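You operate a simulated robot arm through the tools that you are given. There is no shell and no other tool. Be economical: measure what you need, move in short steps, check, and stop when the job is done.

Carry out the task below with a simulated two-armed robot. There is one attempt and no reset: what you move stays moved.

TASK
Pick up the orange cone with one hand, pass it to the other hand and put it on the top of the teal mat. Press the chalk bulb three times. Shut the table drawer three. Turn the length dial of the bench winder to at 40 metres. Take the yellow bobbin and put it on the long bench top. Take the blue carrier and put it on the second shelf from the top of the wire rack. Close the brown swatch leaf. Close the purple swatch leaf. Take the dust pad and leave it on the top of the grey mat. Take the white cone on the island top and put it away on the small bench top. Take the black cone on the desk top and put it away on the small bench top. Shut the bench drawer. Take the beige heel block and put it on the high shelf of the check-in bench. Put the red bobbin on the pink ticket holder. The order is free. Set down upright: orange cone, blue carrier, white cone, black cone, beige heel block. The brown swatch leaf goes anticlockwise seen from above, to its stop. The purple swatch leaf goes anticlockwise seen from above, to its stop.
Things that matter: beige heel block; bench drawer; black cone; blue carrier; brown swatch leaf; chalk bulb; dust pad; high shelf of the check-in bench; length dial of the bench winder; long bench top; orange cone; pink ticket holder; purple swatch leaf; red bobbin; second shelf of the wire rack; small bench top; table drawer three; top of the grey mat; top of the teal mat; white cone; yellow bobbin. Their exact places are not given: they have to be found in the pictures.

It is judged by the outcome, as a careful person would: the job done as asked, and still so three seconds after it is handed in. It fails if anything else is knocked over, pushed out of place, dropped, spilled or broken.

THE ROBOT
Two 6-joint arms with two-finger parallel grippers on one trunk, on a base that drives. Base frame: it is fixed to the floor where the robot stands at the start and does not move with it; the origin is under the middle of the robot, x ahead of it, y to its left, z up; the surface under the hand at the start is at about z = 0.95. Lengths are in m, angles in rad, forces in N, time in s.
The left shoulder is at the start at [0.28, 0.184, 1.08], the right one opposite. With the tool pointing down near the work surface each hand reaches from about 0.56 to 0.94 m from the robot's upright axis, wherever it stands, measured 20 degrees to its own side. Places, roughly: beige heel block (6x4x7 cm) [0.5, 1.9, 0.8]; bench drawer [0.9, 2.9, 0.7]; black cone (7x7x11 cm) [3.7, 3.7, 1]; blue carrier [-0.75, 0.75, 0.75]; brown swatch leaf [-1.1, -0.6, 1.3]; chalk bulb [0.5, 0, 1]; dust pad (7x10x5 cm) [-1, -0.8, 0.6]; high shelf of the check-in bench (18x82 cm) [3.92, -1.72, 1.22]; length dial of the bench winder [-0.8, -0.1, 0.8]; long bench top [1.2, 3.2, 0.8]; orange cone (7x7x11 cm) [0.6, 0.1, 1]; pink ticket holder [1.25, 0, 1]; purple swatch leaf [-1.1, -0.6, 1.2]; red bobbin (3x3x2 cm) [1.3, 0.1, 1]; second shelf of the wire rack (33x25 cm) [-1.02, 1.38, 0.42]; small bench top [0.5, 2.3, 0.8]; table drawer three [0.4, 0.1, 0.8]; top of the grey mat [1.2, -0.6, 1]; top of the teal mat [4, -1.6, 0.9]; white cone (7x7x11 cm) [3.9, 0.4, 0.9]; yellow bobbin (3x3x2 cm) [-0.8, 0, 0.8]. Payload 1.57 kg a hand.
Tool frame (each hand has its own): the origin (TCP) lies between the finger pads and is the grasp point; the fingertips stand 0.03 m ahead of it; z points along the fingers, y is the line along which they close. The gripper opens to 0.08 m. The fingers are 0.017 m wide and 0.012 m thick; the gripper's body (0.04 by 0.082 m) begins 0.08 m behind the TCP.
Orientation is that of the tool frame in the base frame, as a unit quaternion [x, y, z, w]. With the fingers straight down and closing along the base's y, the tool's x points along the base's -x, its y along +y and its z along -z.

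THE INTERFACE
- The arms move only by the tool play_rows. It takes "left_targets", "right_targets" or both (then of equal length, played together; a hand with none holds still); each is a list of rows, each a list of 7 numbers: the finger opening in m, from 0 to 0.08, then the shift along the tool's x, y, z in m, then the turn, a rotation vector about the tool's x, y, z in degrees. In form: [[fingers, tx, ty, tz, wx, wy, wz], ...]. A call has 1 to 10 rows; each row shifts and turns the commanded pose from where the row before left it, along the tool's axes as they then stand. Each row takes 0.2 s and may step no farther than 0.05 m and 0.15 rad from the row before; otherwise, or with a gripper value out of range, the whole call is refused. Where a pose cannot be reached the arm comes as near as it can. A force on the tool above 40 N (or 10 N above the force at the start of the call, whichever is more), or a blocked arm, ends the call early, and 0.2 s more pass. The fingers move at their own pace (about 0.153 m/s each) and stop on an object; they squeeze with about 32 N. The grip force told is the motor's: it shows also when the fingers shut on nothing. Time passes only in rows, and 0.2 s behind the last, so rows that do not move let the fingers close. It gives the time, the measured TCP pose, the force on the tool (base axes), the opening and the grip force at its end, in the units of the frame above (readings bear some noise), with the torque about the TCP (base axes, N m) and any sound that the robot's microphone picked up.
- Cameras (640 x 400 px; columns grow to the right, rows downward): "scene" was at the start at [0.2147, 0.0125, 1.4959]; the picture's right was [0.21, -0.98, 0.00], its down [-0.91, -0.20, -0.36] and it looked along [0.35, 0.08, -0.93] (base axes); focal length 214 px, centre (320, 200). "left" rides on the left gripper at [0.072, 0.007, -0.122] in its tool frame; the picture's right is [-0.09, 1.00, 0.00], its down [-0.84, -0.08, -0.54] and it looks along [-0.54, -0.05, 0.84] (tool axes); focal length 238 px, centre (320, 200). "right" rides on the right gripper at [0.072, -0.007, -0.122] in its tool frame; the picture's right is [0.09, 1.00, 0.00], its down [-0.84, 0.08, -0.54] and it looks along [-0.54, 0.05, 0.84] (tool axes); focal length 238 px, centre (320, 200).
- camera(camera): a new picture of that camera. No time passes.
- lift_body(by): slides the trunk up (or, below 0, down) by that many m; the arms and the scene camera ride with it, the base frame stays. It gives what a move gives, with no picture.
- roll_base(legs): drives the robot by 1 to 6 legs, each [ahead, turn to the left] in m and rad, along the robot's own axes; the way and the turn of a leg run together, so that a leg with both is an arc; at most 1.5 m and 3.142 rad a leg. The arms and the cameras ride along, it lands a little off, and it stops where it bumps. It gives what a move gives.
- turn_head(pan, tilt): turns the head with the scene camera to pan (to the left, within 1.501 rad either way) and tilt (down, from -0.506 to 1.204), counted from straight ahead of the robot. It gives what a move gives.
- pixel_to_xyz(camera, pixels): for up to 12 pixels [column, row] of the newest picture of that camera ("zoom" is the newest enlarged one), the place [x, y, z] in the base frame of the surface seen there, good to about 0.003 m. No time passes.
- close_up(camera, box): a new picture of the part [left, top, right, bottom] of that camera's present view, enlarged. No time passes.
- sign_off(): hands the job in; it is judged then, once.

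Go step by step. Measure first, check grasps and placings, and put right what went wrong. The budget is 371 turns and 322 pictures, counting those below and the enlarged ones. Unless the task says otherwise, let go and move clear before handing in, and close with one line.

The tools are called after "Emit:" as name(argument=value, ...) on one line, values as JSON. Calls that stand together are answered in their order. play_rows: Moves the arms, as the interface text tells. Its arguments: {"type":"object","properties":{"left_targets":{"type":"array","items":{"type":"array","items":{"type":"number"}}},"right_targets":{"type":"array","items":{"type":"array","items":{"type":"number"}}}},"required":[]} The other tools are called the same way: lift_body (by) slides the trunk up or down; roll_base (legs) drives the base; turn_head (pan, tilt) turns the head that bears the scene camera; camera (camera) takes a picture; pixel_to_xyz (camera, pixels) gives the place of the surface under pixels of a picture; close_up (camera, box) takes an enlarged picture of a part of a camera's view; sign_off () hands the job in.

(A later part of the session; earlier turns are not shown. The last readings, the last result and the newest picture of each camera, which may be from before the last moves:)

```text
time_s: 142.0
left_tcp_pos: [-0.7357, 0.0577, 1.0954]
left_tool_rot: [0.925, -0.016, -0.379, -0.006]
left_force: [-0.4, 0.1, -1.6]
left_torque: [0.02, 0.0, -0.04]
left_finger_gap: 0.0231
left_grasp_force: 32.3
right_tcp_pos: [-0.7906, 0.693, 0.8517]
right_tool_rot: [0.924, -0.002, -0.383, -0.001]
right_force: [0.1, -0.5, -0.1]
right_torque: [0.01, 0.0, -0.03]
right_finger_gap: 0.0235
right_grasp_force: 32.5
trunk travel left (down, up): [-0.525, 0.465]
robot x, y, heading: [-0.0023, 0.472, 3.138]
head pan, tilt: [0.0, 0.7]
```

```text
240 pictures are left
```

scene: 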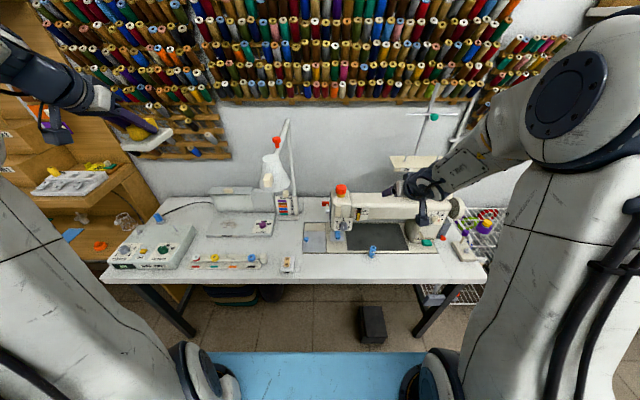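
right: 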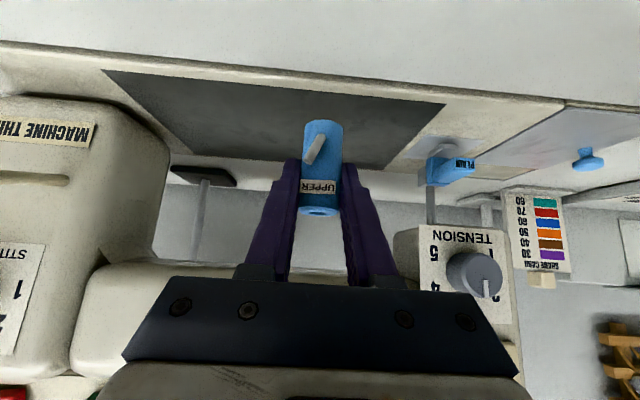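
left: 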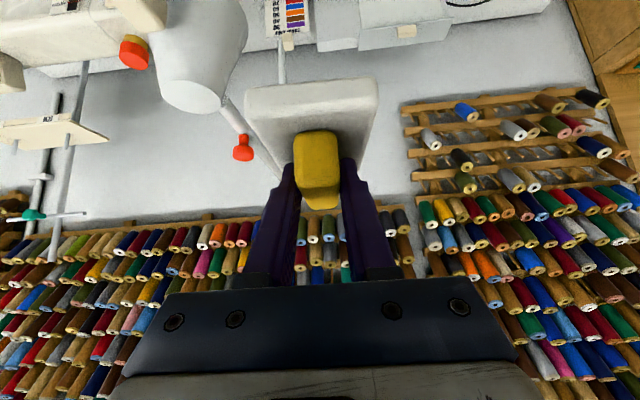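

Held upright with its bottom 0.037 below the TCP. I'll retreat, raise the trunk, and drive toward the rack.

Emit:
play_rows(right_targets=[[0.015, 0.02, 0, -0.035, 0, 0, 0], [0.015, 0.025, 0, -0.035, 0, 0, 0], [0.015, -0.025, 0, -0.025, 0, 0, 0], [0.015, -0.025, 0, -0.025, 0, 0, 0]])

Emit:
lift_body(by=0.25)

Emit:
roll_base(legs=[[0, -1.57], [0.65, 0]])

Emit:
turn_head(pan=1.1, tilt=0.7)

Emit:
camera(camera="scene")

```text
time_s: 143.0
left_tcp_pos: [-0.7341, 0.0577, 1.0956]
left_tool_rot: [0.925, -0.015, -0.379, -0.005]
left_force: [-0.3, -0.2, -0.1]
left_torque: [0.01, -0.03, 0.0]
left_finger_gap: 0.0232
left_grasp_force: 32.0
right_tcp_pos: [-0.711, 0.6922, 0.9263]
right_tool_rot: [0.923, -0.006, -0.385, 0.006]
right_force: [-0.7, 1.1, -0.9]
right_torque: [0.0, 0.02, 0.03]
right_finger_gap: 0.0237
right_grasp_force: 32.3
right hand out of reach, approached as far as the arm can: row 4
trunk travel left (down, up): [-0.525, 0.465]
robot x, y, heading: [-0.001, 0.4709, 3.138]
head pan, tilt: [0.0, 0.7]
```

```text
time_s: 145.6
left_tcp_pos: [-0.7328, 0.0584, 1.3456]
left_tool_rot: [0.925, -0.015, -0.379, -0.005]
left_force: [0.8, 0.0, -0.7]
left_torque: [0.03, -0.01, 0.01]
left_finger_gap: 0.0232
left_grasp_force: 32.0
right_tcp_pos: [-0.7112, 0.6947, 1.1763]
right_tool_rot: [0.923, 0.0, -0.384, 0.004]
right_force: [0.7, 0.4, 0.2]
right_torque: [0.0, -0.01, 0.0]
right_finger_gap: 0.0234
right_grasp_force: 31.6
trunk travel left (down, up): [-0.775, 0.215]
robot x, y, heading: [-0.0013, 0.4734, 3.135]
head pan, tilt: [0.0, 0.7]
```

```text
time_s: 153.1
left_tcp_pos: [-0.3887, 1.8696, 1.3465]
left_tool_rot: [-0.635, 0.673, 0.261, 0.276]
left_force: [0.3, 0.5, -0.6]
left_torque: [0.01, -0.03, 0.01]
left_finger_gap: 0.0231
left_grasp_force: 31.8
right_tcp_pos: [0.2454, 1.8298, 1.1765]
right_tool_rot: [-0.645, 0.661, 0.27, 0.272]
right_force: [-0.3, -0.1, -0.2]
right_torque: [0.02, 0.0, -0.03]
right_finger_gap: 0.0237
right_grasp_force: 32.1
trunk travel left (down, up): [-0.775, 0.215]
robot x, y, heading: [0.0032, 1.1309, 1.536]
head pan, tilt: [0.0, 0.7]
```

```text
time_s: 154.4
left_tcp_pos: [-0.3883, 1.8698, 1.3456]
left_tool_rot: [-0.635, 0.673, 0.261, 0.276]
left_force: [-0.6, -0.8, -0.6]
left_torque: [-0.04, 0.01, 0.01]
left_finger_gap: 0.0231
left_grasp_force: 32.0
right_tcp_pos: [0.2451, 1.8311, 1.1766]
right_tool_rot: [-0.646, 0.66, 0.271, 0.271]
right_force: [-0.5, 0.3, 0.6]
right_torque: [0.02, -0.01, -0.03]
right_finger_gap: 0.0235
right_grasp_force: 32.0
trunk travel left (down, up): [-0.775, 0.215]
robot x, y, heading: [0.0066, 1.1288, 1.54]
head pan, tilt: [1.1, 0.7]
```

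```text
239 pictures are left
```

scene: 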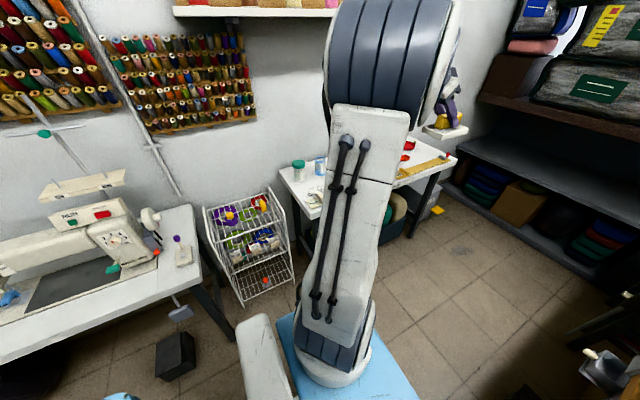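

The rack is at (250,240) with three shelves. I'll turn to face it.

Emit:
roll_base(legs=[[0, 1.6]])

Emit:
turn_head(pan=-0.1, tilt=0.85)

Emit:
camera(camera="scene")

Emit:
close_up(camera="scene", box=[290, 140, 450, 300])

Emit:
camera(camera="right")

```text
time_s: 158.8
left_tcp_pos: [-0.7007, 0.6748, 1.3452]
left_tool_rot: [0.925, 0.011, -0.379, 0.005]
left_force: [0.5, 0.4, -1.5]
left_torque: [-0.03, -0.01, 0.0]
left_finger_gap: 0.0233
left_grasp_force: 32.2
right_tcp_pos: [-0.7125, 1.3103, 1.1769]
right_tool_rot: [0.923, 0.026, -0.383, 0.015]
right_force: [0.6, -0.2, -0.9]
right_torque: [0.01, 0.02, -0.02]
right_finger_gap: 0.0235
right_grasp_force: 31.9
trunk travel left (down, up): [-0.775, 0.215]
robot x, y, heading: [0.0072, 1.1268, -3.09]
head pan, tilt: [1.1, 0.7]
```

```text
time_s: 160.2
left_tcp_pos: [-0.7004, 0.6749, 1.3457]
left_tool_rot: [0.925, 0.011, -0.38, 0.005]
left_force: [0.6, -0.2, -0.4]
left_torque: [0.01, -0.03, -0.01]
left_finger_gap: 0.0235
left_grasp_force: 31.9
right_tcp_pos: [-0.7139, 1.3103, 1.1759]
right_tool_rot: [0.923, 0.027, -0.383, 0.015]
right_force: [0.2, 0.5, 0.3]
right_torque: [-0.03, 0.01, -0.01]
right_finger_gap: 0.0233
right_grasp_force: 31.6
trunk travel left (down, up): [-0.775, 0.215]
robot x, y, heading: [0.0054, 1.1281, -3.09]
head pan, tilt: [-0.099, 0.85]
```

```text
238 pictures are left
```

scene: 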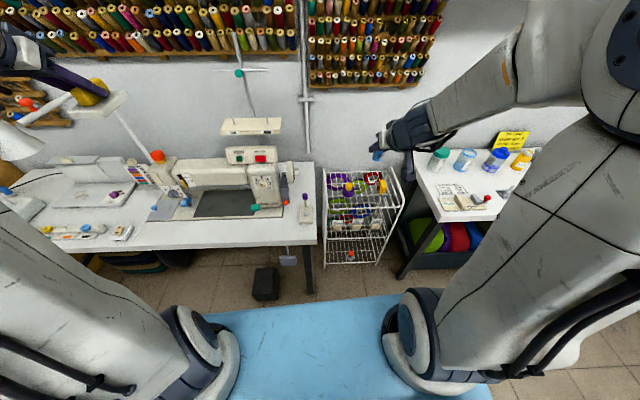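

```text
2.50 times, centred on (370, 220) of scene
```

zoom: 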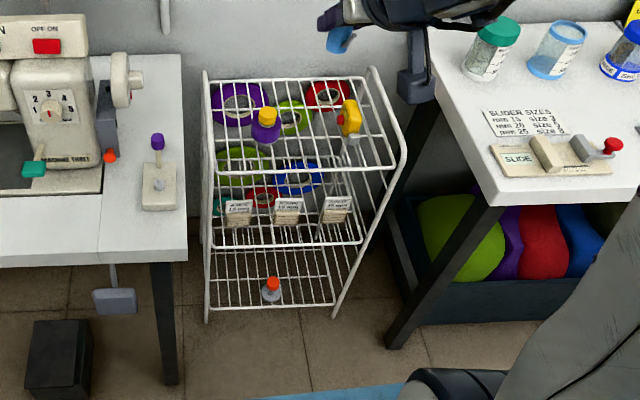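

```text
236 pictures are left
```

right: 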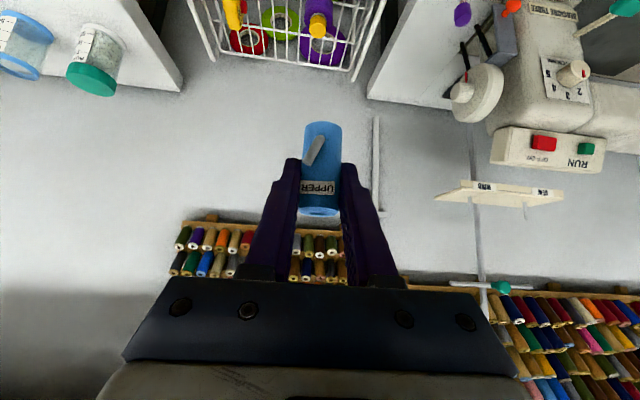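

Emit:
pixel_to_xyz(camera="zoom", pixels=[[285, 245], [215, 245], [358, 242], [300, 172], [207, 90], [372, 75], [238, 218], [288, 215], [336, 212], [270, 305], [318, 222], [260, 130]])

Emit:
close_up(camera="scene", box=[335, 190, 399, 254])

```text
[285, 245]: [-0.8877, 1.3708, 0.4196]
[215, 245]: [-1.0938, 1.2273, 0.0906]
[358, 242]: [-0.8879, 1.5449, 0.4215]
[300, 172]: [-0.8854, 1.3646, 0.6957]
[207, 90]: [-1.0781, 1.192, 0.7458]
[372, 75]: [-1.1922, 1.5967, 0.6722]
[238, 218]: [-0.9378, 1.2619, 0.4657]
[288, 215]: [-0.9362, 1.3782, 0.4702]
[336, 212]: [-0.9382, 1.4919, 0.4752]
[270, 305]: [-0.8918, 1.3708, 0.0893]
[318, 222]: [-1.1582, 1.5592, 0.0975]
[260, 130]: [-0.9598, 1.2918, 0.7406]
```

```text
6.25 times, centred on (367, 222) of scene
```

zoom: 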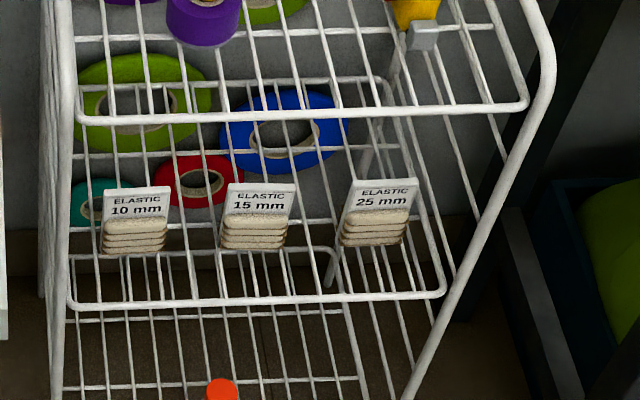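

Emit:
pixel_to_xyz(camera="zoom", pixels=[[135, 250], [107, 240], [167, 240], [225, 240], [255, 248], [288, 235], [345, 235], [375, 240], [408, 225], [255, 298], [200, 300], [310, 297]])

Emit:
pixel_to_xyz(camera="zoom", pixels=[[290, 270], [285, 290], [217, 270], [300, 270], [320, 285], [165, 275], [130, 280], [180, 285], [85, 250], [200, 256], [400, 270], [335, 258]])

```text
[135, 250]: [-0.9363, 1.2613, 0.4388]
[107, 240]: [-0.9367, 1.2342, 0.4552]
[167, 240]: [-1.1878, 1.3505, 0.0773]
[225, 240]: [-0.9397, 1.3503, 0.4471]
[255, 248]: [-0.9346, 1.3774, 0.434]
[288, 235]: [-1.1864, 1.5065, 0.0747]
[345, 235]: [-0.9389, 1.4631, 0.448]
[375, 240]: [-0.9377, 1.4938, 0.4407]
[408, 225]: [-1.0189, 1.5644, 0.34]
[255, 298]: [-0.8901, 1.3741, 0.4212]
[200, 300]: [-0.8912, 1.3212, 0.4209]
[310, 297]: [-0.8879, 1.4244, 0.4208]
```

```text
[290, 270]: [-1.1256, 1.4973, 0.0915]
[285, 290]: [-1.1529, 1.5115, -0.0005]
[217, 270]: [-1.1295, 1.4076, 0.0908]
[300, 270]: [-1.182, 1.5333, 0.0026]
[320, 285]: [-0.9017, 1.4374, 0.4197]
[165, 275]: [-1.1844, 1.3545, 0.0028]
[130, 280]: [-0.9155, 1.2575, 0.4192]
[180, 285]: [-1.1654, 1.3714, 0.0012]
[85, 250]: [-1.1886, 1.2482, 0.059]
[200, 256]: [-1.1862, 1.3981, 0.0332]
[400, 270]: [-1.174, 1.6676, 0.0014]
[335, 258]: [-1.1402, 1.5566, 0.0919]
```

Second shelf is at z≈0.42, front rail x≈-0.889; there's a free gap at y≈1.32 between elastic cards. I'll raise the left hand to keep the pad clear of the machine, then lower the trunk.

Emit:
play_rows(left_targets=[[0.01, -0.0265, 0, -0.0265, 0, 0, 0], [0.01, -0.0265, 0, -0.0265, 0, 0, 0], [0.01, -0.0265, 0, -0.0265, 0, 0, 0], [0.01, -0.0265, 0, -0.0265, 0, 0, 0], [0.01, -0.0265, 0, -0.0265, 0, 0, 0]])

Emit:
pixel_to_xyz(camera="scene", pixels=[[250, 150], [252, 122], [160, 155], [200, 165], [235, 40], [300, 170], [20, 140]])

```text
time_s: 161.4
left_tcp_pos: [-0.6902, 0.6803, 1.5243]
left_tool_rot: [0.925, 0.011, -0.38, 0.005]
left_force: [0.6, 1.2, -0.5]
left_torque: [-0.07, 0.0, 0.05]
left_finger_gap: 0.023
left_grasp_force: 32.3
left hand out of reach, approached as far as the arm can: row 5
right_tcp_pos: [-0.7113, 1.3109, 1.1764]
right_tool_rot: [0.923, 0.026, -0.384, 0.014]
right_force: [1.1, 0.3, 0.2]
right_torque: [-0.04, 0.02, 0.04]
right_finger_gap: 0.0235
right_grasp_force: 32.5
trunk travel left (down, up): [-0.775, 0.215]
robot x, y, heading: [0.0031, 1.13, -3.09]
head pan, tilt: [-0.099, 0.85]
```

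```text
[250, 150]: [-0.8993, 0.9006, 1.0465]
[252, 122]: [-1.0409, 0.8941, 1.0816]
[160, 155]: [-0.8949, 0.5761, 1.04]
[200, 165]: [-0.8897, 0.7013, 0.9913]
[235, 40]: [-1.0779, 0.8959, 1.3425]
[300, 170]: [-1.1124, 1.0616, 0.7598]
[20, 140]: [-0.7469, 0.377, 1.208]
```

Emit:
lift_body(by=-0.4)

Emit:
play_rows(right_targets=[[0.015, 0.02, 0, 0.035, 0, 0, 0], [0.015, 0.02, 0, 0.035, 0, 0, 0], [0.015, 0.02, 0, 0.035, 0, 0, 0], [0.015, 0.02, 0, 0.035, 0, 0, 0]])

Emit:
camera(camera="scene")

```text
time_s: 165.2
left_tcp_pos: [-0.6929, 0.6781, 1.1226]
left_tool_rot: [0.925, 0.011, -0.38, 0.006]
left_force: [0.4, -0.4, -0.8]
left_torque: [-0.01, 0.0, -0.02]
left_finger_gap: 0.0234
left_grasp_force: 31.3
right_tcp_pos: [-0.7123, 1.309, 0.7766]
right_tool_rot: [0.924, 0.026, -0.382, 0.014]
right_force: [0.7, -0.5, 0.2]
right_torque: [0.0, -0.01, -0.01]
right_finger_gap: 0.0234
right_grasp_force: 32.1
trunk travel left (down, up): [-0.375, 0.615]
robot x, y, heading: [0.0093, 1.1301, -3.088]
head pan, tilt: [-0.099, 0.85]
```

```text
time_s: 166.2
left_tcp_pos: [-0.6921, 0.6794, 1.1234]
left_tool_rot: [0.925, 0.012, -0.379, 0.006]
left_force: [0.1, -0.8, -0.5]
left_torque: [-0.01, -0.01, 0.0]
left_finger_gap: 0.0232
left_grasp_force: 32.2
right_tcp_pos: [-0.7552, 1.3214, 0.6211]
right_tool_rot: [0.923, 0.029, -0.384, 0.016]
right_force: [0.3, 0.8, 0.2]
right_torque: [0.01, -0.04, 0.0]
right_finger_gap: 0.0235
right_grasp_force: 32.1
right hand out of reach, approached as far as the arm can: row 4
trunk travel left (down, up): [-0.375, 0.615]
robot x, y, heading: [0.0074, 1.1279, -3.086]
head pan, tilt: [-0.099, 0.85]
```

```text
234 pictures are left
```

scene: 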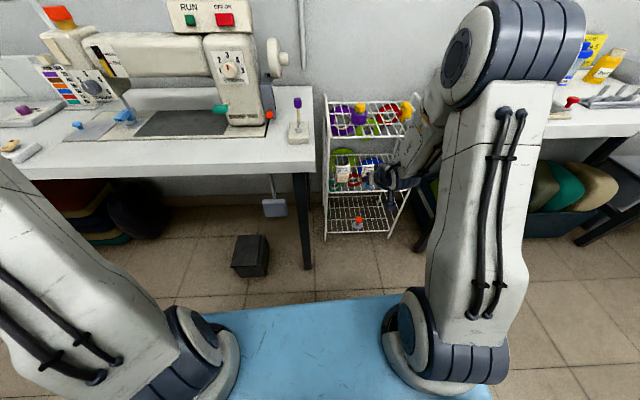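

Emit:
lift_body(by=-0.1)

Emit:
play_rows(right_targets=[[0.015, -0.005, 0, 0.04, 0, 0, 0], [0.015, -0.015, -0.004, 0.03, 0, 0, 0]])

Emit:
camera(camera="right")

```text
time_s: 167.6
left_tcp_pos: [-0.6929, 0.679, 1.0238]
left_tool_rot: [0.925, 0.011, -0.379, 0.006]
left_force: [-0.2, -0.1, -0.5]
left_torque: [0.0, -0.03, 0.03]
left_finger_gap: 0.0234
left_grasp_force: 31.7
right_tcp_pos: [-0.7568, 1.3217, 0.5229]
right_tool_rot: [0.923, 0.029, -0.383, 0.017]
right_force: [-0.4, -0.3, -0.6]
right_torque: [-0.01, 0.01, 0.01]
right_finger_gap: 0.0232
right_grasp_force: 31.7
trunk travel left (down, up): [-0.275, 0.715]
robot x, y, heading: [0.0038, 1.1301, -3.087]
head pan, tilt: [-0.099, 0.85]
```

```text
time_s: 168.2
left_tcp_pos: [-0.693, 0.6792, 1.0232]
left_tool_rot: [0.925, 0.012, -0.38, 0.005]
left_force: [0.3, 0.7, -1.1]
left_torque: [0.01, -0.06, -0.01]
left_finger_gap: 0.0233
left_grasp_force: 31.5
right_tcp_pos: [-0.822, 1.3212, 0.4857]
right_tool_rot: [0.923, 0.029, -0.383, 0.017]
right_force: [0.1, -0.3, -0.3]
right_torque: [0.03, 0.01, 0.0]
right_finger_gap: 0.0235
right_grasp_force: 31.9
trunk travel left (down, up): [-0.275, 0.715]
robot x, y, heading: [0.0035, 1.1294, -3.085]
head pan, tilt: [-0.099, 0.85]
```

```text
233 pictures are left
```

right: 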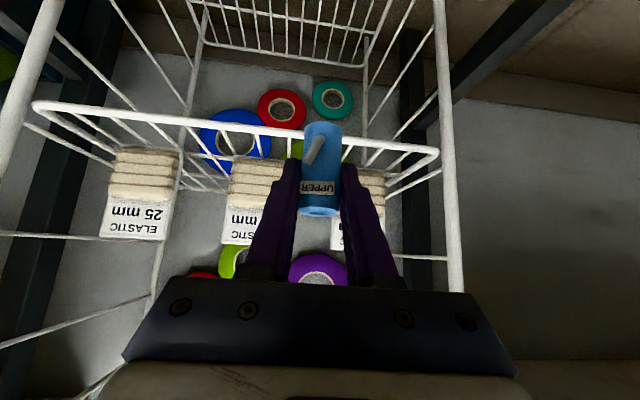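

The carrier is in front of the gap, above the rail. I'll move it in horizontally.

Emit:
play_rows(right_targets=[[0.015, -0.0195, -0.001, 0.0195, 0, 0, 0], [0.015, -0.0195, -0.001, 0.0195, 0, 0, 0], [0.015, -0.0195, 0, 0.0195, 0, 0, 0]])

Emit:
camera(camera="right")

Emit:
close_up(camera="scene", box=[300, 80, 440, 250])

```text
time_s: 169.0
left_tcp_pos: [-0.6933, 0.6797, 1.0228]
left_tool_rot: [0.925, 0.01, -0.379, 0.005]
left_force: [-0.4, -0.1, -0.4]
left_torque: [0.01, -0.03, -0.02]
left_finger_gap: 0.0231
left_grasp_force: 31.9
right_tcp_pos: [-0.904, 1.3154, 0.4877]
right_tool_rot: [0.924, 0.029, -0.382, 0.017]
right_force: [0.2, 0.7, 0.1]
right_torque: [0.02, 0.01, -0.01]
right_finger_gap: 0.0233
right_grasp_force: 32.0
trunk travel left (down, up): [-0.275, 0.715]
robot x, y, heading: [0.0047, 1.1317, -3.091]
head pan, tilt: [-0.099, 0.85]
```

```text
232 pictures are left
```

right: 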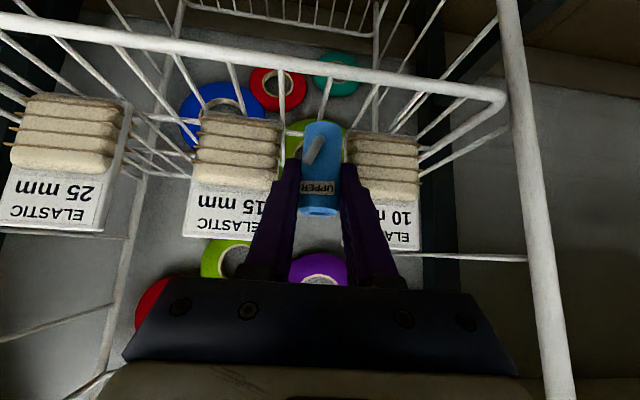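

```text
2.35 times, centred on (370, 165) of scene
```

zoom: 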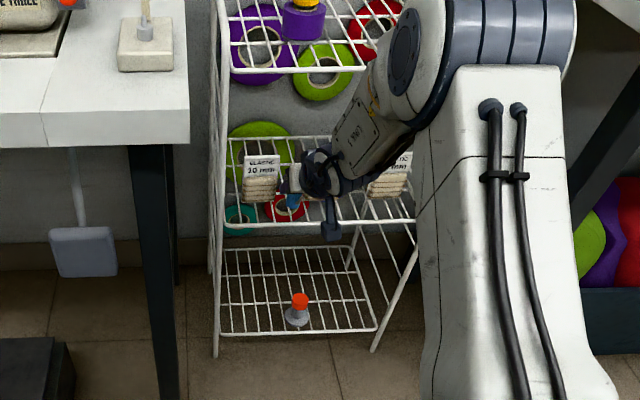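

Centred in the gap nearly; shift 4 mm and lower until contact.

Emit:
play_rows(right_targets=[[0.015, 0.007, -0.004, 0.007, 0, 0, 0], [0.015, 0.006, 0, 0.006, 0, 0, 0], [0.015, 0.004, 0, 0.004, 0, 0, 0], [0.015, 0.0025, 0, 0.0025, 0, 0, 0]])

Emit:
camera(camera="right")

```text
time_s: 170.0
left_tcp_pos: [-0.6919, 0.678, 1.0228]
left_tool_rot: [0.925, 0.012, -0.38, 0.005]
left_force: [0.4, -0.3, -1.1]
left_torque: [0.0, 0.0, 0.03]
left_finger_gap: 0.0236
left_grasp_force: 32.4
right_tcp_pos: [-0.9037, 1.3214, 0.4628]
right_tool_rot: [0.922, 0.031, -0.386, 0.018]
right_force: [3.7, -3.4, 15.6]
right_torque: [-0.04, -0.13, -0.03]
right_finger_gap: 0.0234
right_grasp_force: 32.2
trunk travel left (down, up): [-0.275, 0.715]
robot x, y, heading: [0.0082, 1.1313, -3.09]
head pan, tilt: [-0.099, 0.85]
```

```text
230 pictures are left
```

right: 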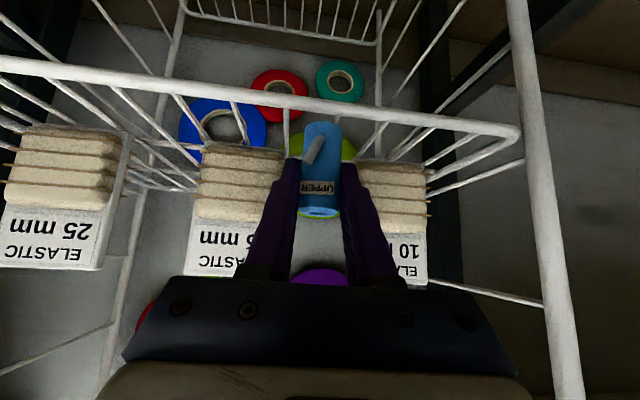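

Contact at 15 N. I'll ease up 1 mm, open slightly and see whether it stands.

Emit:
play_rows(right_targets=[[0.015, -0.001, 0, -0.001, 0, 0, 0], [0.034, 0, 0, 0, 0, 0, 0], [0.034, 0, 0, 0, 0, 0, 0]])

Emit:
camera(camera="right")

```text
time_s: 170.8
left_tcp_pos: [-0.6927, 0.6782, 1.0227]
left_tool_rot: [0.925, 0.012, -0.38, 0.005]
left_force: [-0.5, -0.3, -0.9]
left_torque: [0.02, 0.03, -0.02]
left_finger_gap: 0.0233
left_grasp_force: 31.9
right_tcp_pos: [-0.9031, 1.3199, 0.4599]
right_tool_rot: [0.923, 0.029, -0.383, 0.018]
right_force: [0.2, -0.5, -0.5]
right_torque: [0.02, -0.02, -0.01]
right_finger_gap: 0.0337
right_grasp_force: 0.0
trunk travel left (down, up): [-0.275, 0.715]
robot x, y, heading: [0.0089, 1.1307, -3.094]
head pan, tilt: [-0.099, 0.85]
```

```text
229 pictures are left
```

right: 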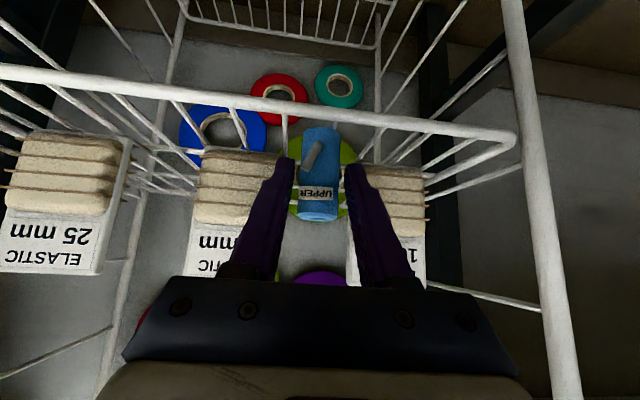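

It stands upright. Retreating along the tool axis and verifying.

Emit:
play_rows(right_targets=[[0.034, 0, 0, -0.02, 0, 0, 0], [0.034, 0.01, 0, -0.03, 0, 0, 0], [0.034, 0.02, 0, -0.03, 0, 0, 0], [0.034, 0.02, 0, -0.04, 0, 0, 0]])

Emit:
camera(camera="right")

```text
time_s: 171.8
left_tcp_pos: [-0.6924, 0.6788, 1.023]
left_tool_rot: [0.925, 0.012, -0.379, 0.007]
left_force: [-0.8, -0.3, -0.9]
left_torque: [-0.05, 0.02, 0.02]
left_finger_gap: 0.0232
left_grasp_force: 32.4
right_tcp_pos: [-0.7854, 1.3252, 0.5111]
right_tool_rot: [0.923, 0.029, -0.383, 0.018]
right_force: [-0.5, 0.0, 0.5]
right_torque: [-0.02, -0.01, 0.05]
right_finger_gap: 0.0338
right_grasp_force: 0.0
trunk travel left (down, up): [-0.275, 0.715]
robot x, y, heading: [0.0059, 1.1288, -3.088]
head pan, tilt: [-0.099, 0.85]
```

```text
228 pictures are left
```

right: 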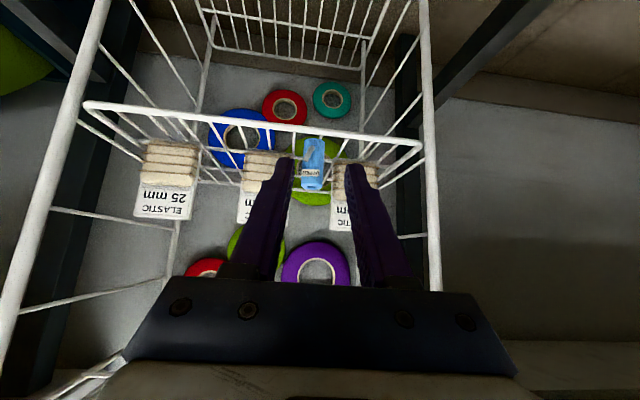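

The carrier is upright on the second shelf. I'll raise everything and drive to the bobbin tray.

Emit:
lift_body(by=0.5)

Emit:
play_rows(right_targets=[[0.06, -0.03, 0, -0.03, 0, 0, 0], [0.06, -0.03, 0, -0.03, 0, 0, 0], [0.06, -0.03, 0, -0.03, 0, 0, 0], [0.06, -0.03, 0, -0.03, 0, 0, 0], [0.06, -0.03, 0, -0.03, 0, 7.5, 0], [0.06, -0.03, 0, -0.03, 0, 7.5, 0], [0.06, -0.03, 0, -0.03, 0, 7.5, 0], [0.06, 0, 0, -0.03, 0, 7.5, 0], [0.06, 0, 0, 0, 0, 7.5, 0], [0.06, 0, 0, 0, 0, 7.5, 0]])

```text
refused: 0.5 is not a number from -0.4 to 0.4
```

```text
time_s: 174.0
left_tcp_pos: [-0.6936, 0.6785, 1.0232]
left_tool_rot: [0.925, 0.011, -0.379, 0.005]
left_force: [-0.4, 0.1, -0.8]
left_torque: [-0.01, -0.01, 0.02]
left_finger_gap: 0.023
left_grasp_force: 31.6
right_tcp_pos: [-0.787, 1.3355, 0.8325]
right_tool_rot: [0.999, 0.033, -0.032, 0.005]
right_force: [0.7, 0.0, -1.1]
right_torque: [0.02, -0.01, 0.01]
right_finger_gap: 0.0601
right_grasp_force: 0.1
right hand out of reach, approached as far as the arm can: row 10
trunk travel left (down, up): [-0.275, 0.715]
robot x, y, heading: [0.0088, 1.1305, -3.087]
head pan, tilt: [-0.099, 0.85]
```

Emit:
lift_body(by=0.4)

Emit:
lift_body(by=0.1)

Emit:
roll_base(legs=[[0, 1.518], [1.3, 0], [0, -1.571]])

Emit:
turn_head(pan=0, tilt=0.8)

Emit:
camera(camera="scene")

```text
time_s: 177.8
left_tcp_pos: [-0.693, 0.6788, 1.4219]
left_tool_rot: [0.925, 0.01, -0.379, 0.005]
left_force: [-0.4, -0.7, -0.8]
left_torque: [-0.01, 0.0, 0.02]
left_finger_gap: 0.0233
left_grasp_force: 31.9
right_tcp_pos: [-0.789, 1.3342, 1.2325]
right_tool_rot: [0.999, 0.033, -0.033, 0.006]
right_force: [0.4, 0.3, 0.4]
right_torque: [0.02, 0.0, 0.04]
right_finger_gap: 0.0598
right_grasp_force: 0.1
trunk travel left (down, up): [-0.675, 0.315]
robot x, y, heading: [0.0035, 1.1263, -3.086]
head pan, tilt: [-0.099, 0.85]
```

```text
time_s: 179.1
left_tcp_pos: [-0.6938, 0.6777, 1.5218]
left_tool_rot: [0.925, 0.01, -0.379, 0.005]
left_force: [0.2, -0.1, -1.3]
left_torque: [0.0, 0.02, 0.03]
left_finger_gap: 0.0233
left_grasp_force: 32.2
right_tcp_pos: [-0.7878, 1.3344, 1.3323]
right_tool_rot: [0.999, 0.032, -0.033, 0.005]
right_force: [-0.7, 0.5, 0.4]
right_torque: [-0.02, 0.03, 0.03]
right_finger_gap: 0.06
right_grasp_force: 0.0
trunk travel left (down, up): [-0.775, 0.215]
robot x, y, heading: [0.0058, 1.1289, -3.089]
head pan, tilt: [-0.099, 0.85]
```

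```text
time_s: 192.0
left_tcp_pos: [-0.0079, -1.0629, 1.4436]
left_tool_rot: [0.841, 0.359, -0.388, 0.112]
left_force: [3.9, 0.1, 0.5]
left_torque: [0.01, 0.14, -0.15]
left_finger_gap: 0.0232
left_grasp_force: 32.4
right_tcp_pos: [-0.5292, -0.6567, 1.3467]
right_tool_rot: [0.921, 0.385, -0.06, -0.021]
right_force: [2.8, 0.3, 0.0]
right_torque: [0.03, 0.24, 0.0]
right_finger_gap: 0.06
right_grasp_force: 0.1
trunk travel left (down, up): [-0.775, 0.215]
robot x, y, heading: [0.0936, -0.2062, -2.356]
head pan, tilt: [-0.099, 0.85]
stopped in leg 3: the robot was blocked; the commanded pose is now the measured one
```

```text
time_s: 192.7
left_tcp_pos: [-0.0283, -1.0618, 1.4437]
left_tool_rot: [0.845, 0.354, -0.385, 0.109]
left_force: [0.4, 0.0, 0.1]
left_torque: [0.02, -0.04, 0.02]
left_finger_gap: 0.0233
left_grasp_force: 31.8
right_tcp_pos: [-0.5435, -0.6498, 1.341]
right_tool_rot: [0.922, 0.383, -0.055, -0.02]
right_force: [-0.1, 0.5, -0.1]
right_torque: [0.02, -0.02, 0.0]
right_finger_gap: 0.0599
right_grasp_force: 0.1
trunk travel left (down, up): [-0.775, 0.215]
robot x, y, heading: [0.0918, -0.2037, -2.361]
head pan, tilt: [0.0, 0.799]
```

```text
227 pictures are left
```

scene: 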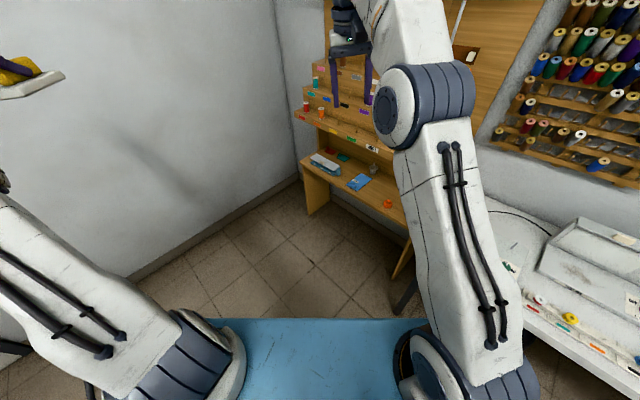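

The third leg bumped, probably base corner against the table side; arms hold their items. I'll pull forward away from the table, then finish the turn.

Emit:
roll_base(legs=[[0.2, 0], [0, -0.94]])

Emit:
turn_head(pan=-0.2, tilt=0.8)

Emit:
camera(camera="scene")

Emit:
camera(camera="right")

```text
time_s: 193.4
left_tcp_pos: [0.0541, -1.1158, 1.3516]
left_tool_rot: [0.831, 0.375, -0.404, 0.08]
left_force: [2.8, -1.1, -2.5]
left_torque: [0.04, 0.25, -0.2]
left_finger_gap: 0.023
left_grasp_force: 32.7
right_tcp_pos: [-0.4521, -0.7235, 1.3254]
right_tool_rot: [0.919, 0.383, -0.077, -0.058]
right_force: [1.8, -3.5, -2.0]
right_torque: [0.27, 0.24, -0.09]
right_finger_gap: 0.0601
right_grasp_force: 0.0
trunk travel left (down, up): [-0.775, 0.215]
robot x, y, heading: [0.0911, -0.2075, -2.352]
head pan, tilt: [0.0, 0.799]
stopped in leg 1: the robot was blocked; the commanded pose is now the measured one
```

```text
time_s: 194.1
left_tcp_pos: [0.0365, -1.1069, 1.3633]
left_tool_rot: [0.834, 0.365, -0.405, 0.083]
left_force: [0.2, 0.3, -1.2]
left_torque: [-0.05, 0.03, -0.01]
left_finger_gap: 0.0232
left_grasp_force: 31.7
right_tcp_pos: [-0.4653, -0.7099, 1.3298]
right_tool_rot: [0.921, 0.378, -0.076, -0.054]
right_force: [0.0, -0.5, -0.3]
right_torque: [-0.01, 0.02, -0.03]
right_finger_gap: 0.0599
right_grasp_force: 0.1
trunk travel left (down, up): [-0.775, 0.215]
robot x, y, heading: [0.0924, -0.2025, -2.355]
head pan, tilt: [-0.201, 0.799]
```

```text
226 pictures are left
```

scene: 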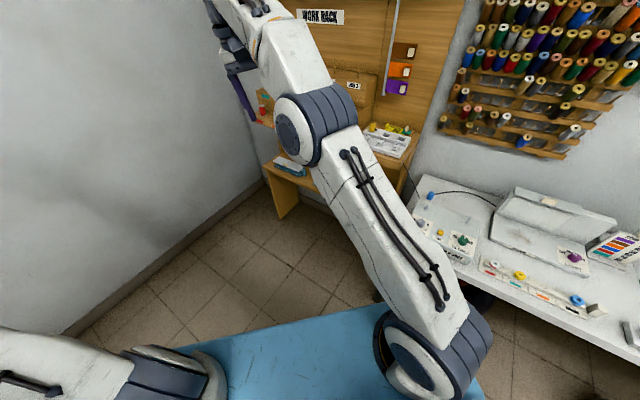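

```text
225 pictures are left
```

right: 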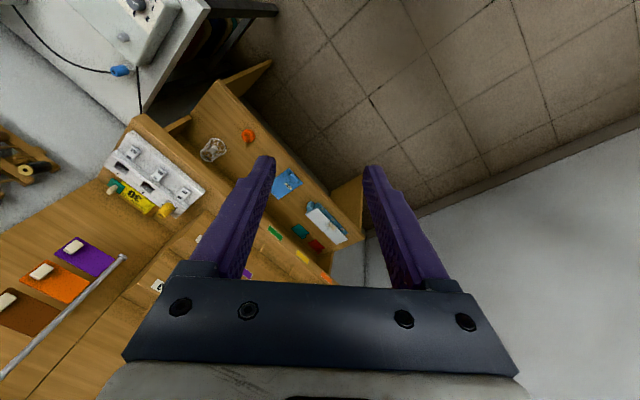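

Forward is also blocked, so something is caught. I'll look at the left arm and the base surroundings.

Emit:
turn_head(pan=1.4, tilt=0.7)

Emit:
camera(camera="scene")

Emit:
turn_head(pan=-1.4, tilt=0.9)

Emit:
camera(camera="scene")

```text
time_s: 195.8
left_tcp_pos: [0.0387, -1.1073, 1.3658]
left_tool_rot: [0.834, 0.365, -0.404, 0.089]
left_force: [0.0, 0.2, 1.9]
left_torque: [0.09, -0.14, 0.04]
left_finger_gap: 0.0233
left_grasp_force: 32.7
right_tcp_pos: [-0.4652, -0.7094, 1.3309]
right_tool_rot: [0.922, 0.377, -0.077, -0.055]
right_force: [0.0, 0.4, 0.0]
right_torque: [0.02, 0.02, 0.03]
right_finger_gap: 0.0602
right_grasp_force: 0.0
trunk travel left (down, up): [-0.775, 0.215]
robot x, y, heading: [0.0874, -0.2049, -2.353]
head pan, tilt: [1.4, 0.7]
```

```text
224 pictures are left
```

scene: 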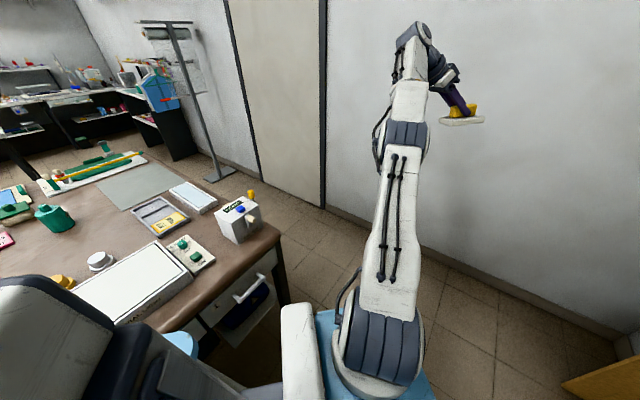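

```text
time_s: 198.3
left_tcp_pos: [0.0387, -1.1062, 1.3643]
left_tool_rot: [0.835, 0.365, -0.403, 0.083]
left_force: [-0.2, 0.3, -0.4]
left_torque: [0.02, 0.01, 0.0]
left_finger_gap: 0.0231
left_grasp_force: 32.3
right_tcp_pos: [-0.4644, -0.7108, 1.3299]
right_tool_rot: [0.921, 0.377, -0.076, -0.055]
right_force: [-0.6, 0.9, -0.1]
right_torque: [-0.01, -0.01, -0.03]
right_finger_gap: 0.0601
right_grasp_force: 0.0
trunk travel left (down, up): [-0.775, 0.215]
robot x, y, heading: [0.0891, -0.2032, -2.355]
head pan, tilt: [-1.4, 0.901]
```

```text
223 pictures are left
```

scene: 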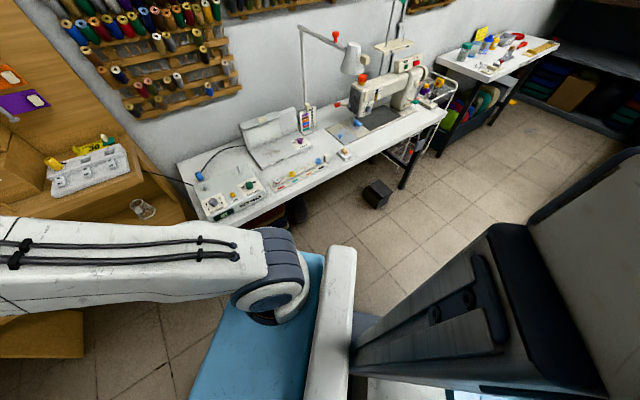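

The rear of my body is tight against the table edge. I'll undo a bit of the turn (CCW) to free it.

Emit:
roll_base(legs=[[0, 0.15]])

```text
time_s: 199.1
left_tcp_pos: [0.1043, -1.1329, 1.3108]
left_tool_rot: [0.822, 0.388, -0.411, 0.069]
left_force: [1.5, -1.2, -1.7]
left_torque: [-0.01, 0.14, -0.12]
left_finger_gap: 0.0231
left_grasp_force: 32.2
right_tcp_pos: [-0.3983, -0.7618, 1.3142]
right_tool_rot: [0.912, 0.392, -0.091, -0.076]
right_force: [1.5, -2.3, -2.3]
right_torque: [0.24, 0.12, -0.04]
right_finger_gap: 0.0602
right_grasp_force: 0.1
trunk travel left (down, up): [-0.775, 0.215]
robot x, y, heading: [0.0821, -0.2036, -2.325]
head pan, tilt: [-1.4, 0.901]
stopped in leg 1: the robot was blocked; the commanded pose is now the measured one
```

Still blocked, and the arms have drifted left. I'll bring both arms back to comfortable poses first, checking they follow freely.

Emit:
play_rows(right_targets=[[0.06, 0, -0.04, 0, 0, 0, 0], [0.06, 0, -0.04, 0, 0, 0, 0], [0.06, 0, -0.04, 0, 0, 0, 0], [0.06, 0, -0.04, 0, 0, 0, 0], [0.06, 0, -0.04, 0, 0, 0, 0], [0.06, 0, -0.04, 0, 0, 0, 0]], left_targets=[[0.01, 0, -0.04, 0, 0, 0, 0], [0.01, 0, -0.04, 0, 0, 0, 0], [0.01, 0, -0.04, 0, 0, 0, 0], [0.01, 0, -0.04, 0, 0, 0, 0], [0.01, 0, -0.04, 0, 0, 0, 0], [0.01, 0, -0.04, 0, 0, 0, 0]])

Emit:
turn_head(pan=0, tilt=1.2)

Emit:
camera(camera="scene")

```text
time_s: 200.5
left_tcp_pos: [-0.0649, -0.9693, 1.3718]
left_tool_rot: [0.824, 0.382, -0.412, 0.072]
left_force: [0.4, -1.2, 0.5]
left_torque: [0.0, -0.02, -0.01]
left_finger_gap: 0.0232
left_grasp_force: 31.9
right_tcp_pos: [-0.5744, -0.5952, 1.3725]
right_tool_rot: [0.914, 0.388, -0.09, -0.073]
right_force: [0.4, 0.0, -0.5]
right_torque: [0.01, 0.01, -0.04]
right_finger_gap: 0.06
right_grasp_force: 0.1
trunk travel left (down, up): [-0.775, 0.215]
robot x, y, heading: [0.0836, -0.2016, -2.333]
head pan, tilt: [-1.4, 0.901]
```

```text
time_s: 202.0
left_tcp_pos: [-0.0639, -0.9725, 1.3718]
left_tool_rot: [0.825, 0.381, -0.413, 0.07]
left_force: [0.1, -1.0, -1.1]
left_torque: [0.01, -0.01, -0.02]
left_finger_gap: 0.0232
left_grasp_force: 32.0
right_tcp_pos: [-0.5751, -0.5968, 1.3715]
right_tool_rot: [0.915, 0.388, -0.09, -0.072]
right_force: [-0.1, -0.3, 0.6]
right_torque: [0.03, 0.0, 0.02]
right_finger_gap: 0.0598
right_grasp_force: 0.0
trunk travel left (down, up): [-0.775, 0.215]
robot x, y, heading: [0.0814, -0.2033, -2.324]
head pan, tilt: [0.0, 1.201]
```

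```text
222 pictures are left
```

scene: 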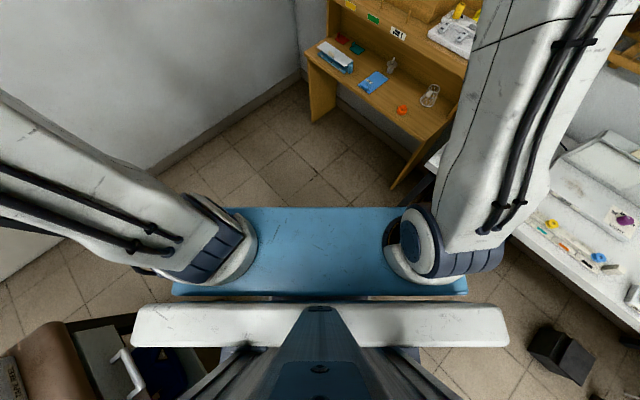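

Arms are free now. I'll try a small forward leg.

Emit:
roll_base(legs=[[0.06, 0]])

```text
time_s: 202.8
left_tcp_pos: [-0.0278, -1.0055, 1.3589]
left_tool_rot: [0.815, 0.401, -0.413, 0.068]
left_force: [1.7, -0.7, -1.8]
left_torque: [0.03, 0.09, -0.09]
left_finger_gap: 0.0232
left_grasp_force: 31.8
right_tcp_pos: [-0.5496, -0.6442, 1.3745]
right_tool_rot: [0.907, 0.403, -0.095, -0.08]
right_force: [1.6, -1.2, 0.8]
right_torque: [0.05, 0.1, 0.0]
right_finger_gap: 0.0598
right_grasp_force: 0.1
trunk travel left (down, up): [-0.775, 0.215]
robot x, y, heading: [0.0752, -0.2099, -2.273]
head pan, tilt: [0.0, 1.201]
stopped in leg 1: the robot was blocked; the commanded pose is now the measured one
```

It moved slightly. Repeating to work free.

Emit:
roll_base(legs=[[0.15, 0]])

Emit:
roll_base(legs=[[0.15, 0.1]])

```text
time_s: 203.6
left_tcp_pos: [-0.0314, -1.005, 1.3609]
left_tool_rot: [0.815, 0.4, -0.413, 0.069]
left_force: [-1.6, 0.0, 0.1]
left_torque: [0.0, -0.04, -0.01]
left_finger_gap: 0.0233
left_grasp_force: 31.5
right_tcp_pos: [-0.5544, -0.6462, 1.3727]
right_tool_rot: [0.906, 0.404, -0.094, -0.078]
right_force: [-0.4, 1.1, 0.5]
right_torque: [-0.01, -0.01, -0.02]
right_finger_gap: 0.0603
right_grasp_force: 0.0
trunk travel left (down, up): [-0.775, 0.215]
robot x, y, heading: [0.0659, -0.2154, -2.26]
head pan, tilt: [0.0, 1.201]
stopped in leg 1: the robot was blocked; the commanded pose is now the measured one
```

```text
time_s: 204.3
left_tcp_pos: [-0.0286, -1.0088, 1.3612]
left_tool_rot: [0.814, 0.403, -0.413, 0.071]
left_force: [-0.1, -0.3, -1.2]
left_torque: [0.02, -0.01, 0.04]
left_finger_gap: 0.0232
left_grasp_force: 32.2
right_tcp_pos: [-0.5533, -0.6543, 1.3724]
right_tool_rot: [0.905, 0.408, -0.094, -0.078]
right_force: [0.3, 0.0, 0.6]
right_torque: [-0.06, 0.03, 0.02]
right_finger_gap: 0.0602
right_grasp_force: 0.1
trunk travel left (down, up): [-0.775, 0.215]
robot x, y, heading: [0.0653, -0.2186, -2.251]
head pan, tilt: [0.0, 1.201]
stopped in leg 1: the robot was blocked; the commanded pose is now the measured one
```

Emit:
turn_head(pan=1.5, tilt=1.2)

Emit:
camera(camera="scene")

Emit:
turn_head(pan=-1.5, tilt=1.2)

Emit:
camera(camera="scene")

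```text
time_s: 205.9
left_tcp_pos: [-0.0286, -1.0079, 1.3618]
left_tool_rot: [0.813, 0.404, -0.413, 0.072]
left_force: [0.0, 0.3, -0.1]
left_torque: [0.02, -0.02, 0.0]
left_finger_gap: 0.0231
left_grasp_force: 32.0
right_tcp_pos: [-0.5521, -0.6539, 1.373]
right_tool_rot: [0.905, 0.407, -0.095, -0.079]
right_force: [0.1, 0.7, 0.3]
right_torque: [0.01, -0.01, 0.01]
right_finger_gap: 0.0599
right_grasp_force: 0.0
trunk travel left (down, up): [-0.775, 0.215]
robot x, y, heading: [0.0701, -0.217, -2.255]
head pan, tilt: [1.499, 1.201]
```

```text
221 pictures are left
```

scene: 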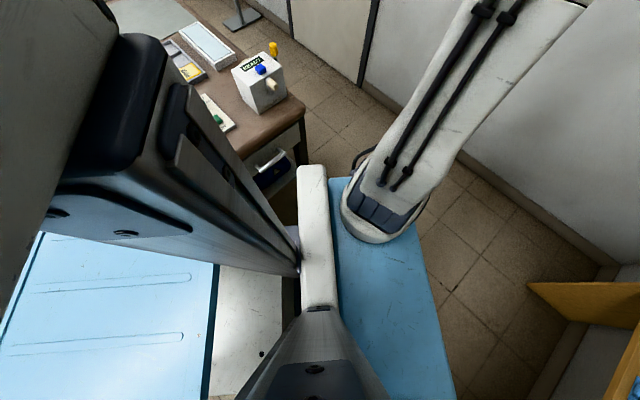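

```text
time_s: 208.5
left_tcp_pos: [-0.0284, -1.0084, 1.3613]
left_tool_rot: [0.814, 0.403, -0.413, 0.071]
left_force: [-0.1, -0.1, -0.4]
left_torque: [0.01, -0.02, 0.05]
left_finger_gap: 0.023
left_grasp_force: 31.8
right_tcp_pos: [-0.5539, -0.655, 1.3726]
right_tool_rot: [0.905, 0.408, -0.094, -0.079]
right_force: [-0.7, 0.1, -0.1]
right_torque: [-0.01, -0.01, 0.04]
right_finger_gap: 0.0599
right_grasp_force: 0.1
trunk travel left (down, up): [-0.775, 0.215]
robot x, y, heading: [0.0674, -0.2196, -2.253]
head pan, tilt: [-1.499, 1.201]
```

```text
220 pictures are left
```

scene: 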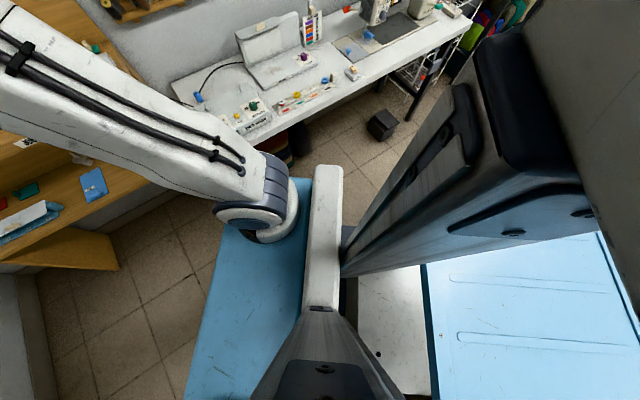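

I see a large blue rear deck on my base. I'll measure its extent.

Emit:
pixel_to_xyz(camera="scene", pixels=[[540, 330], [598, 240], [430, 270], [635, 330], [380, 320], [240, 230], [200, 390], [210, 320]])

Emit:
turn_head(pan=1.5, tilt=1.2)

Emit:
camera(camera="scene")

Emit:
pixel_to_xyz(camera="scene", pixels=[[100, 330], [40, 235], [215, 270], [210, 390], [5, 320], [340, 200], [430, 280], [450, 380], [225, 155]])

```text
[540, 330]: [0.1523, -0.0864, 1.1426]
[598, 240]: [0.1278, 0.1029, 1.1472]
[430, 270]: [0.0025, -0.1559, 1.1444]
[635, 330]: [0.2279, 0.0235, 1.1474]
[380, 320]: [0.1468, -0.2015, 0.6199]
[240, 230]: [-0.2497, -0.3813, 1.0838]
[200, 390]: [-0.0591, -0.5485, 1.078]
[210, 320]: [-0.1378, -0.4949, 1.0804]
```

```text
time_s: 211.1
left_tcp_pos: [-0.0295, -1.0089, 1.3608]
left_tool_rot: [0.814, 0.403, -0.413, 0.07]
left_force: [0.0, 0.3, -0.7]
left_torque: [0.0, -0.02, -0.01]
left_finger_gap: 0.0233
left_grasp_force: 31.3
right_tcp_pos: [-0.5527, -0.6548, 1.372]
right_tool_rot: [0.904, 0.409, -0.094, -0.079]
right_force: [0.4, -0.3, -0.1]
right_torque: [0.0, 0.0, -0.01]
right_finger_gap: 0.0599
right_grasp_force: 0.0
trunk travel left (down, up): [-0.775, 0.215]
robot x, y, heading: [0.0678, -0.2187, -2.251]
head pan, tilt: [1.499, 1.201]
```

```text
219 pictures are left
```

scene: 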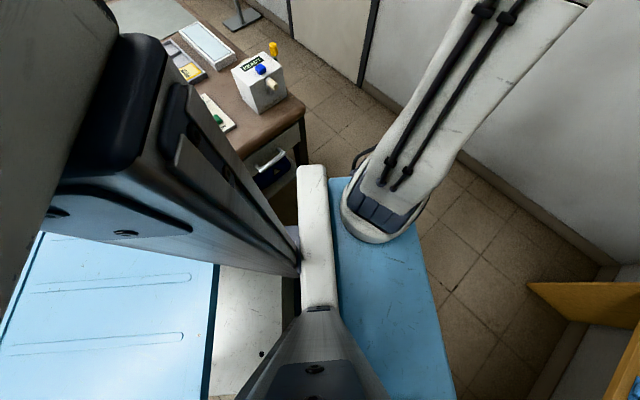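

```text
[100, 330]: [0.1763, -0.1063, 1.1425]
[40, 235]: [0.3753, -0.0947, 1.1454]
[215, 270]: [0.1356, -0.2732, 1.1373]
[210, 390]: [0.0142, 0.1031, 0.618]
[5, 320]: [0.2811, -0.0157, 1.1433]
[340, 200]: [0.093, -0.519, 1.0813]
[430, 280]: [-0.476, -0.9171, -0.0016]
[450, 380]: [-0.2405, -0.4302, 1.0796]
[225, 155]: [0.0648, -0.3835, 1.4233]
```

The rear-left corner of my body seems lodged by the table edge and drawer 2's handle. A left turn moves that corner away along +y; trying that.

Emit:
roll_base(legs=[[0, 0.3]])

Emit:
roll_base(legs=[[0, 0.3]])

```text
time_s: 212.4
left_tcp_pos: [0.2157, -1.0007, 1.3618]
left_tool_rot: [0.742, 0.523, -0.397, 0.134]
left_force: [-0.7, 0.7, -1.5]
left_torque: [0.02, -0.01, 0.02]
left_finger_gap: 0.0232
left_grasp_force: 31.9
right_tcp_pos: [-0.391, -0.822, 1.3724]
right_tool_rot: [0.831, 0.542, -0.105, -0.063]
right_force: [-1.1, 0.1, 0.2]
right_torque: [-0.01, -0.01, 0.0]
right_finger_gap: 0.0602
right_grasp_force: 0.1
trunk travel left (down, up): [-0.775, 0.215]
robot x, y, heading: [0.0673, -0.2212, -1.942]
head pan, tilt: [1.499, 1.201]
```

```text
time_s: 213.8
left_tcp_pos: [0.4363, -0.9243, 1.3604]
left_tool_rot: [0.658, 0.626, -0.373, 0.19]
left_force: [-1.3, -0.4, -0.8]
left_torque: [0.01, -0.01, 0.0]
left_finger_gap: 0.0234
left_grasp_force: 31.6
right_tcp_pos: [-0.1959, -0.929, 1.3736]
right_tool_rot: [0.743, 0.658, -0.113, -0.047]
right_force: [-0.6, -0.4, 0.8]
right_torque: [0.01, -0.03, 0.03]
right_finger_gap: 0.0601
right_grasp_force: 0.0
trunk travel left (down, up): [-0.775, 0.215]
robot x, y, heading: [0.0647, -0.2232, -1.65]
head pan, tilt: [1.499, 1.201]
```

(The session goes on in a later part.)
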